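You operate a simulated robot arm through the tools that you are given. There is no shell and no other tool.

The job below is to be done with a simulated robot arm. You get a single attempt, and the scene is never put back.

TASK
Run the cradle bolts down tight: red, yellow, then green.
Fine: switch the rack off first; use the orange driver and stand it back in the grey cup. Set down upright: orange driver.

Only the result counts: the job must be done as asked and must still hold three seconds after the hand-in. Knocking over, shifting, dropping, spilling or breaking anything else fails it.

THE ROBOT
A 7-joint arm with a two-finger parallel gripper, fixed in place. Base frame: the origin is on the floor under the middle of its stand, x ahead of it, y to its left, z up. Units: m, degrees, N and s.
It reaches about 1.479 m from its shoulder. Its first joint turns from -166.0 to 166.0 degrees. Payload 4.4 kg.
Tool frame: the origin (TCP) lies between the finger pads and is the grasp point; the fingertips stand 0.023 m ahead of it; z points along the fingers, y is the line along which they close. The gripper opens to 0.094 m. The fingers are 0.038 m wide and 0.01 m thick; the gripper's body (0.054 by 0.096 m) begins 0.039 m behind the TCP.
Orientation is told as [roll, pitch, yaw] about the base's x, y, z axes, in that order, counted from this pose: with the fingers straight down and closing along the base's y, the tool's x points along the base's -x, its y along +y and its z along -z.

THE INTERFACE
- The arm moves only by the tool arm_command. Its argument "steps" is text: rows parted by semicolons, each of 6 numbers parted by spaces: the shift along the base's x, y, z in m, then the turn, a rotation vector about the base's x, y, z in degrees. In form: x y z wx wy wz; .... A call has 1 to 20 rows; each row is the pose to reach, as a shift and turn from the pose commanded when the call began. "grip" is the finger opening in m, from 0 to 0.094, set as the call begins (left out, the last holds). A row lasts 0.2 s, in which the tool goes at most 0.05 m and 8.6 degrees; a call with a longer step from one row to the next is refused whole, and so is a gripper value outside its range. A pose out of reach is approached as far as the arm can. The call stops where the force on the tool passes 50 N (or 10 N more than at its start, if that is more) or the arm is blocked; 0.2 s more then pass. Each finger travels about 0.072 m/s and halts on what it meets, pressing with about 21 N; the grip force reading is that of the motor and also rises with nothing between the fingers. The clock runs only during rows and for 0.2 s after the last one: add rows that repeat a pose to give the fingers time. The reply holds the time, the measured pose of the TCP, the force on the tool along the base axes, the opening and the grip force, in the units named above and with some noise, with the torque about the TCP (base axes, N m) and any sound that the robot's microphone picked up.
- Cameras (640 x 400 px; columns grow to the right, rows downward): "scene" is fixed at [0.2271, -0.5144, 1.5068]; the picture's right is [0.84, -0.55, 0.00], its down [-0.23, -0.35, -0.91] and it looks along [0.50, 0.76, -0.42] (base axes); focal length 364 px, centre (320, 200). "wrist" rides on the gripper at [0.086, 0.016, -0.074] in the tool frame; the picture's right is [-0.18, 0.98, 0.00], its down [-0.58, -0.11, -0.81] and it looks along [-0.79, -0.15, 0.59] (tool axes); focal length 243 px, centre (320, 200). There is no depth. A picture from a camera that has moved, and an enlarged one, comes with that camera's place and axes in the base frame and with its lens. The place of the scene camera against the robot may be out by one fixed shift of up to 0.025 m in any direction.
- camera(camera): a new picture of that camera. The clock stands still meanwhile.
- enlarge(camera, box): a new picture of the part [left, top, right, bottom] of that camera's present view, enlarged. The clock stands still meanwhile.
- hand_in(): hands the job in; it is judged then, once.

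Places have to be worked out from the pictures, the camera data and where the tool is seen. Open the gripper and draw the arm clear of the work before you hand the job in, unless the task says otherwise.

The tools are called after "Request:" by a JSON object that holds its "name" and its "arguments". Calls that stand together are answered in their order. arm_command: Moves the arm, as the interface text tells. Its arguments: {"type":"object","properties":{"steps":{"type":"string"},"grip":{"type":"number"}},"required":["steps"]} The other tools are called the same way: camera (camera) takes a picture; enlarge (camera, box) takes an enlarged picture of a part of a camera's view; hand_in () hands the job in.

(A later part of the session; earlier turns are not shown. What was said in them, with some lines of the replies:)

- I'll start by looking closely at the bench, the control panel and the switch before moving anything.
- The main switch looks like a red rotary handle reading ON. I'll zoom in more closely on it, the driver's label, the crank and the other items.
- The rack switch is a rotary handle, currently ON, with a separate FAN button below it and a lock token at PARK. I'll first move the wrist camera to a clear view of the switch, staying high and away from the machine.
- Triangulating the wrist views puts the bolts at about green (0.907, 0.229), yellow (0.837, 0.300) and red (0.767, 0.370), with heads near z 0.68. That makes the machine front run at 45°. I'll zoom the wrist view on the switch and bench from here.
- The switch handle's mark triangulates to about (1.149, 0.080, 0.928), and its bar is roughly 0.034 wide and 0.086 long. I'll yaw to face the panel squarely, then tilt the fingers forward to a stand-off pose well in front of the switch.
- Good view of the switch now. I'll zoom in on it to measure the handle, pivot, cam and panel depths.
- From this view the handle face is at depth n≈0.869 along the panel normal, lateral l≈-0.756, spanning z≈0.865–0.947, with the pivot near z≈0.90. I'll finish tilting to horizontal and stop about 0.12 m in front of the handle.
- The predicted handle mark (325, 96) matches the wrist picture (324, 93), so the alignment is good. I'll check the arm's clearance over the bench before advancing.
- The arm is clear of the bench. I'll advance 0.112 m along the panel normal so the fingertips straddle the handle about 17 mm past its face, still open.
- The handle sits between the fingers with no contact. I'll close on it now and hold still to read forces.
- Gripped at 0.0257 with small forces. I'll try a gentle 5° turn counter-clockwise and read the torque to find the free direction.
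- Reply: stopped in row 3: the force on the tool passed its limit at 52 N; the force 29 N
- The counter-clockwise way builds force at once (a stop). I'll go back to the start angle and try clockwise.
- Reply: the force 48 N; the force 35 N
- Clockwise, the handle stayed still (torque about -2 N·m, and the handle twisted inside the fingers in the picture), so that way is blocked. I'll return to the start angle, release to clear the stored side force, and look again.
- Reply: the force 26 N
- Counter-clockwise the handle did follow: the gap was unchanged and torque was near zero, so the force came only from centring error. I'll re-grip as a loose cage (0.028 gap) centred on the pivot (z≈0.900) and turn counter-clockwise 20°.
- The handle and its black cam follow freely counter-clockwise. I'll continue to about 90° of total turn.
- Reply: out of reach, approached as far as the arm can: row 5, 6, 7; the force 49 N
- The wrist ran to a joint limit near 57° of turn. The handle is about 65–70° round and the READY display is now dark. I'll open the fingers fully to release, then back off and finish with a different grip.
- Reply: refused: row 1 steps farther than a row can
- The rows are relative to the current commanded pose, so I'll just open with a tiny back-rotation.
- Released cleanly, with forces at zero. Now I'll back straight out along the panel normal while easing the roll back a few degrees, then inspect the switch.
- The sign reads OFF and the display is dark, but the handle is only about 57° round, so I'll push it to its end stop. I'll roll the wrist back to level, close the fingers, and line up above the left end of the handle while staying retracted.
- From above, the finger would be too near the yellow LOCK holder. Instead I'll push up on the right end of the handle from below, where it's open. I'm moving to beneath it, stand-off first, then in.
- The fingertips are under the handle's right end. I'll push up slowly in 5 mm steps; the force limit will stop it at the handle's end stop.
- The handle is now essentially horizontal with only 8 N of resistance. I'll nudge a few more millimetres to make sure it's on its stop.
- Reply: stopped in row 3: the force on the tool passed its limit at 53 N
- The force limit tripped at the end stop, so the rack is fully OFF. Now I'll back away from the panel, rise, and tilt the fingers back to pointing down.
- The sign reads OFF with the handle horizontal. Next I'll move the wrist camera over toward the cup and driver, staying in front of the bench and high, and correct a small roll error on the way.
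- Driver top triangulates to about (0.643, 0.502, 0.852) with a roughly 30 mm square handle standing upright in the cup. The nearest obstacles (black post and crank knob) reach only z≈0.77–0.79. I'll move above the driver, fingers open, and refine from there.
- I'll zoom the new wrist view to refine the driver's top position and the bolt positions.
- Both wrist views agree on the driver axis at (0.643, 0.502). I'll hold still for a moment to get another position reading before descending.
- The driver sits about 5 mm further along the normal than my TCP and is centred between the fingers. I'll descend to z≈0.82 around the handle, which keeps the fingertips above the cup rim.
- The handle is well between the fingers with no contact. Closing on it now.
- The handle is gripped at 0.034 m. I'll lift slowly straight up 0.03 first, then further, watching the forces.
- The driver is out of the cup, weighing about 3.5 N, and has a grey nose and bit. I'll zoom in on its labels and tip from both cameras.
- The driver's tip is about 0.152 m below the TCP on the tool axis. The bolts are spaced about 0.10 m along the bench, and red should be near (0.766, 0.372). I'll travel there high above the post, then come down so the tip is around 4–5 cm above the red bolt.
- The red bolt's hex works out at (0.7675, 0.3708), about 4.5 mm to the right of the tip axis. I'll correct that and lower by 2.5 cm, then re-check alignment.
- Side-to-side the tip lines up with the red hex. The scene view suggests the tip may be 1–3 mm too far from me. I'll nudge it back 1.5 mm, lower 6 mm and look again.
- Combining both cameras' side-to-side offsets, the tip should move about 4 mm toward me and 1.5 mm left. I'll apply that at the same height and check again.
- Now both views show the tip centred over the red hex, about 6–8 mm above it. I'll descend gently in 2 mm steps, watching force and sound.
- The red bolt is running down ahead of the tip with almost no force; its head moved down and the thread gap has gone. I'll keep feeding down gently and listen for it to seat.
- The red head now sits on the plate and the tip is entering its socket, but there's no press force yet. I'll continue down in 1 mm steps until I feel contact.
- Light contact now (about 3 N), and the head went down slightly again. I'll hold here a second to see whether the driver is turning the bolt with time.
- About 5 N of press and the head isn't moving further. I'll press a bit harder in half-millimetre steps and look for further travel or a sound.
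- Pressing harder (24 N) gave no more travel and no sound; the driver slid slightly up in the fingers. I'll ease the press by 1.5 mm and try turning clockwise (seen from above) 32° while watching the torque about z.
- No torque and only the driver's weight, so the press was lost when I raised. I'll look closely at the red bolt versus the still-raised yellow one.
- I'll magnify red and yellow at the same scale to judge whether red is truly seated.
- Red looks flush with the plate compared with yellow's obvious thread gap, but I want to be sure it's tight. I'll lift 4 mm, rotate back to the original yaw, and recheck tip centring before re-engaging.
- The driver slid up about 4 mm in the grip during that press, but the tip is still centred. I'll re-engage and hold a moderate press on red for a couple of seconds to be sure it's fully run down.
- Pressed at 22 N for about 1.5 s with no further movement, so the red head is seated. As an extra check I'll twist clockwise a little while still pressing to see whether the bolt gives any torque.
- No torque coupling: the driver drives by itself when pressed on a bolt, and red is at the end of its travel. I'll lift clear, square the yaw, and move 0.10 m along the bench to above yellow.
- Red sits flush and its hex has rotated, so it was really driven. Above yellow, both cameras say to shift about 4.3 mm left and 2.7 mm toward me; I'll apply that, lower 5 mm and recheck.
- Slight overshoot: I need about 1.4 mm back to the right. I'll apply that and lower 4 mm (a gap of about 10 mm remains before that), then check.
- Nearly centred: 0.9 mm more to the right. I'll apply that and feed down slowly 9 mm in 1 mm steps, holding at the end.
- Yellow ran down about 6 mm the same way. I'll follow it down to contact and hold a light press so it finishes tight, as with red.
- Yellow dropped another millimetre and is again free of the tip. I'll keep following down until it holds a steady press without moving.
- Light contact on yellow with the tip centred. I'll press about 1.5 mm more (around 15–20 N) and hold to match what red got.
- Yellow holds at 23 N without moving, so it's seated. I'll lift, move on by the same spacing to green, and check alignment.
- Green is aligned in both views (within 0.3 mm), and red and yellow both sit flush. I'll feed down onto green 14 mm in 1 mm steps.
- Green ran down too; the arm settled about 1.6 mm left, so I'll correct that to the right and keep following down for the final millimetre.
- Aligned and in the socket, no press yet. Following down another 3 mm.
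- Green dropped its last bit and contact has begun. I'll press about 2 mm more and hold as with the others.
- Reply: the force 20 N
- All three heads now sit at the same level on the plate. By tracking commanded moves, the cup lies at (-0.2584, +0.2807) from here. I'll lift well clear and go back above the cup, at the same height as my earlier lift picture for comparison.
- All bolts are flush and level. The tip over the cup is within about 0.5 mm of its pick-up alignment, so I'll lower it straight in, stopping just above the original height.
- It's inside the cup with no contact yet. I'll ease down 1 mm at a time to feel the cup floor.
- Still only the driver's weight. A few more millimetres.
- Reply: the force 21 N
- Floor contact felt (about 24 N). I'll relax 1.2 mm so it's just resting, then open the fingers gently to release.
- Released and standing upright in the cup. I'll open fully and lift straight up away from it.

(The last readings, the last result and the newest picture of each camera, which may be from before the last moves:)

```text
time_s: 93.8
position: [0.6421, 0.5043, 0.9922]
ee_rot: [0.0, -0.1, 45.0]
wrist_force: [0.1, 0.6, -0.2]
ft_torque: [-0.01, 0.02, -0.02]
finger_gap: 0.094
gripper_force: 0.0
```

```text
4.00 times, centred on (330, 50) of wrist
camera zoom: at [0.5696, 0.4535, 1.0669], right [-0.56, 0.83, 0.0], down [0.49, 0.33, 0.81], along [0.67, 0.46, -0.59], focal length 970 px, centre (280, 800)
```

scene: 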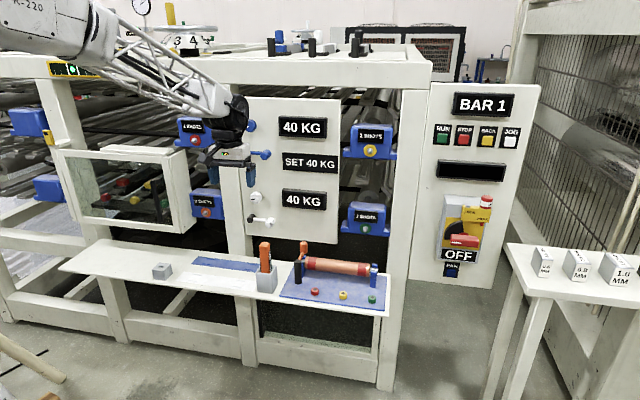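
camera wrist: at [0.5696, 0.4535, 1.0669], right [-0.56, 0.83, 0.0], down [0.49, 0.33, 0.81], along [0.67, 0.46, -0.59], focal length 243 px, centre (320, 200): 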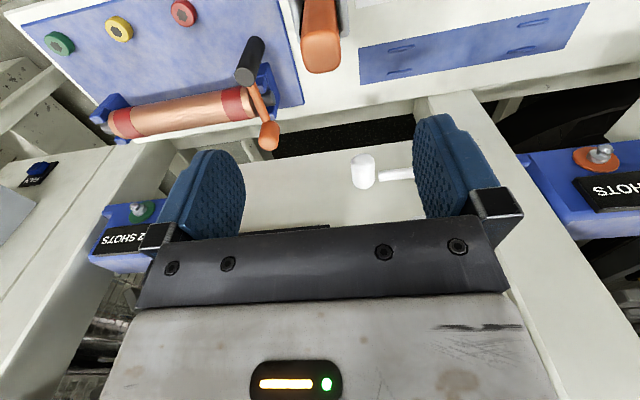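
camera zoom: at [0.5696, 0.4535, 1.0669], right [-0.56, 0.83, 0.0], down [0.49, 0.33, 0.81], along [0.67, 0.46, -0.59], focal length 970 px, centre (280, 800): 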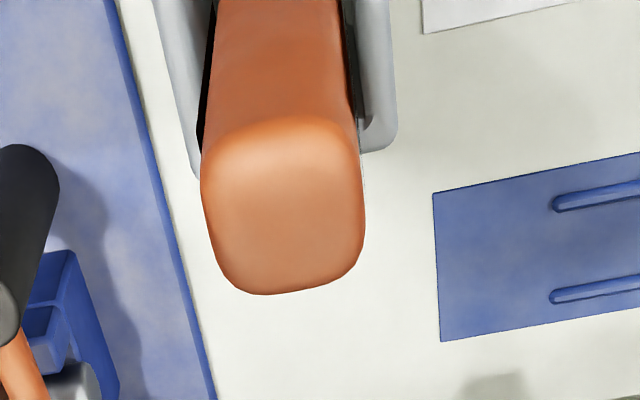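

The driver stands upright in the cup, the cup hasn't moved, and nothing else looks disturbed. I'll draw the arm back and up, clear of the bench, and take final pictures.

Request:
{"name": "arm_command", "arguments": {"steps": "-0.02 -0.02 0.02 0 0 0; -0.045 -0.045 0.045 0 0 0; -0.07 -0.07 0.07 0 0 0; -0.095 -0.095 0.095 0 0 0; -0.12 -0.12 0.12 0 0 0; -0.14 -0.14 0.14 0 0 0; -0.14 -0.14 0.14 0 0 0; -0.14 -0.14 0.14 0 0 0"}}

Request:
{"name": "camera", "arguments": {"camera": "scene"}}

Request:
{"name": "enlarge", "arguments": {"camera": "scene", "box": [230, 220, 410, 332]}}

Request:
{"name": "enlarge", "arguments": {"camera": "scene", "box": [400, 80, 560, 290]}}

Request:
{"name": "enlarge", "arguments": {"camera": "scene", "box": [300, 270, 390, 320]}}

```text
time_s: 95.6
position: [0.5023, 0.3638, 1.1348]
ee_rot: [0.0, -0.1, 45.0]
wrist_force: [0.1, 0.3, 0.0]
ft_torque: [0.01, -0.04, 0.04]
finger_gap: 0.0938
gripper_force: 0.0
```

```text
taken
```

scene: 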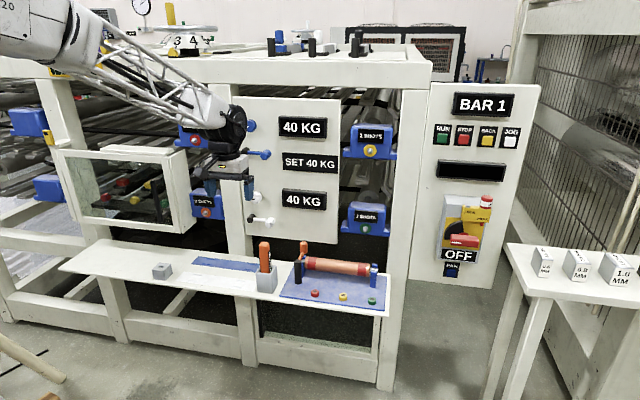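

```text
3.56 times, centred on (320, 276) of scene
camera zoom: at [0.2271, -0.5144, 1.5068], right [0.84, -0.55, 0.0], down [-0.23, -0.35, -0.91], along [0.5, 0.76, -0.42], focal length 1294 px, centre (320, -70)
```

zoom: 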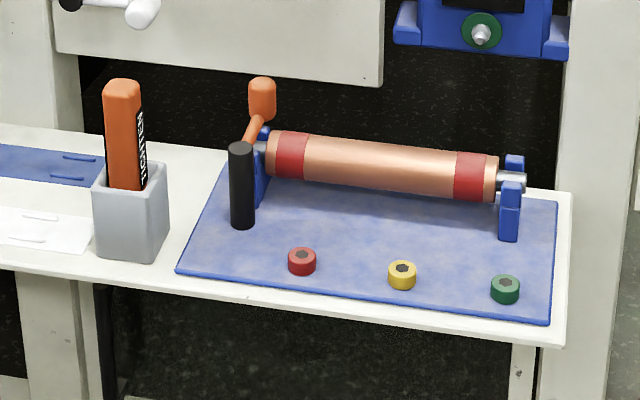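

```text
1.90 times, centred on (480, 185) of scene
camera zoom: at [0.2271, -0.5144, 1.5068], right [0.84, -0.55, 0.0], down [-0.23, -0.35, -0.91], along [0.5, 0.76, -0.42], focal length 693 px, centre (15, 229)
```

zoom: 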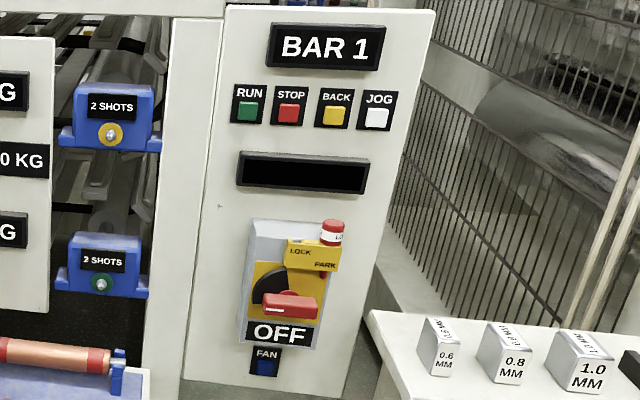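

```text
7.11 times, centred on (345, 295) of scene
camera zoom: at [0.2271, -0.5144, 1.5068], right [0.84, -0.55, 0.0], down [-0.23, -0.35, -0.91], along [0.5, 0.76, -0.42], focal length 2588 px, centre (142, -476)
```

zoom: 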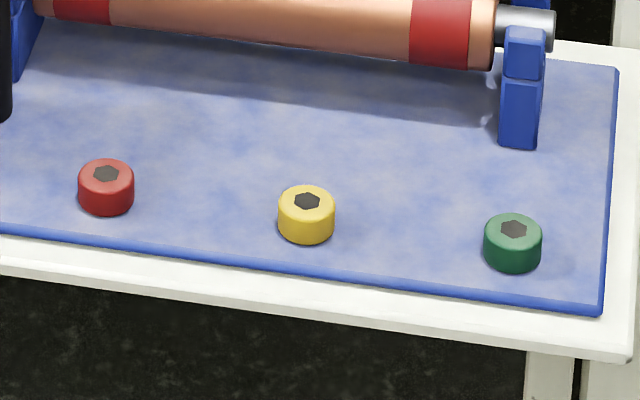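

Switch reads OFF with the handle horizontal, all items are in place, and the driver is in the cup. One last close look at each bolt's base to confirm no gap remains.

Request:
{"name": "enlarge", "arguments": {"camera": "scene", "box": [308, 284, 324, 304]}}

Request:
{"name": "enlarge", "arguments": {"camera": "scene", "box": [335, 286, 351, 306]}}

Request:
{"name": "enlarge", "arguments": {"camera": "scene", "box": [364, 290, 380, 310]}}

Request:
{"name": "camera", "arguments": {"camera": "wrist"}}

```text
16.00 times, centred on (316, 294) of scene
camera zoom: at [0.2271, -0.5144, 1.5068], right [0.84, -0.55, 0.0], down [-0.23, -0.35, -0.91], along [0.5, 0.76, -0.42], focal length 5824 px, centre (384, -1304)
```

zoom: 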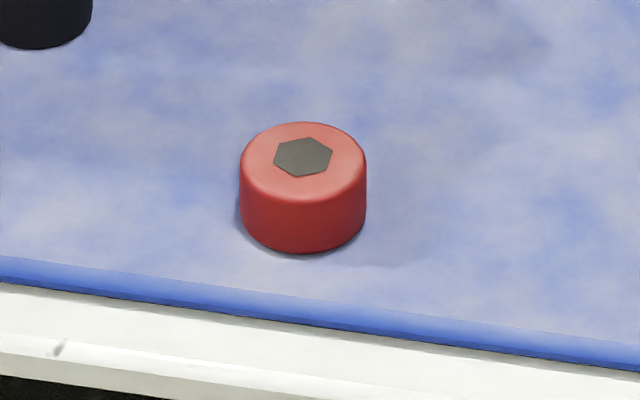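

```text
16.00 times, centred on (343, 296) of scene
camera zoom: at [0.2271, -0.5144, 1.5068], right [0.84, -0.55, 0.0], down [-0.23, -0.35, -0.91], along [0.5, 0.76, -0.42], focal length 5824 px, centre (-48, -1336)
```

zoom: 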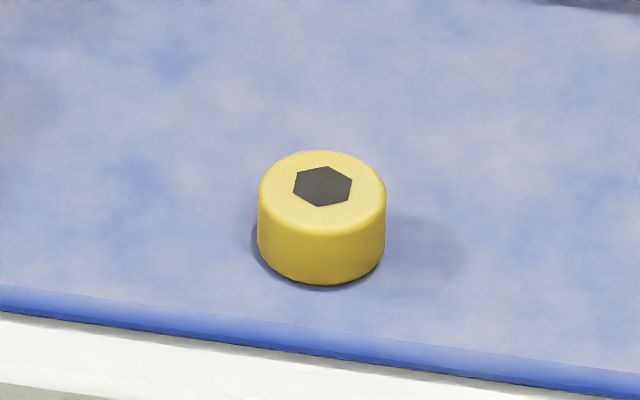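

```text
16.00 times, centred on (372, 300) of scene
camera zoom: at [0.2271, -0.5144, 1.5068], right [0.84, -0.55, 0.0], down [-0.23, -0.35, -0.91], along [0.5, 0.76, -0.42], focal length 5824 px, centre (-512, -1400)
```

zoom: 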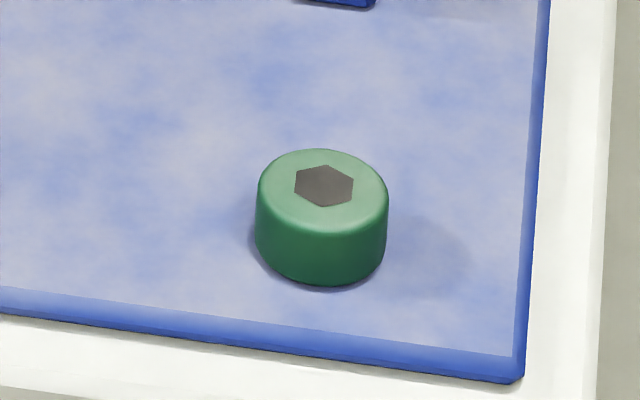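

```text
taken
camera wrist: at [0.4283, 0.3138, 1.2093], right [-0.56, 0.83, 0.0], down [0.49, 0.33, 0.81], along [0.67, 0.46, -0.59], focal length 243 px, centre (320, 200)
```

wrist: 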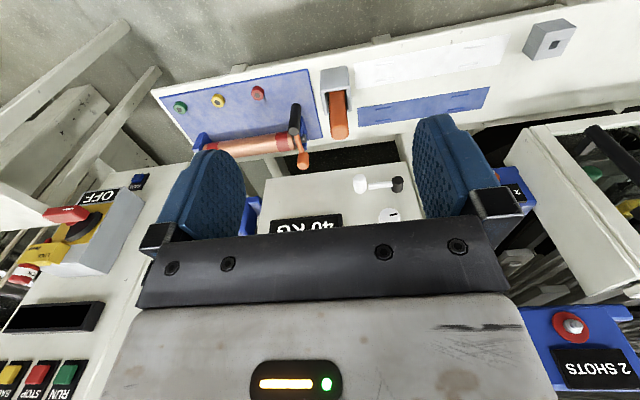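

The rack is off, the three bolt heads sit flush on the plate, the driver is upright in the grey cup, and the gripper is open and clear. Handing in.

Request:
{"name": "hand_in", "arguments": {}}

```text
The job is handed in.
```

The job is handed in: the rack is off, the cradle bolts are run down in the order red, yellow, green, and the orange driver is back in the grey cup. I haven't seen the judge's verdict.

- **Rack:** The switch handle is turned fully to its stop. The sign reads OFF and the READY display is dark.
- **Bolts:** Each bolt dropped about 7 mm and its head now sits flush on the plate. Each then held a press of more than 20 N without moving. The driver gave no click or other sound, so I judged tightness from that hold and the close-up pictures.
- **Driver:** It stands upright in the cup with a slight lean of about 1°, close to how it stood at the start.
- **Everything else:** Nothing else looked moved in the final pictures. The gripper is open and the arm is clear of the bench.
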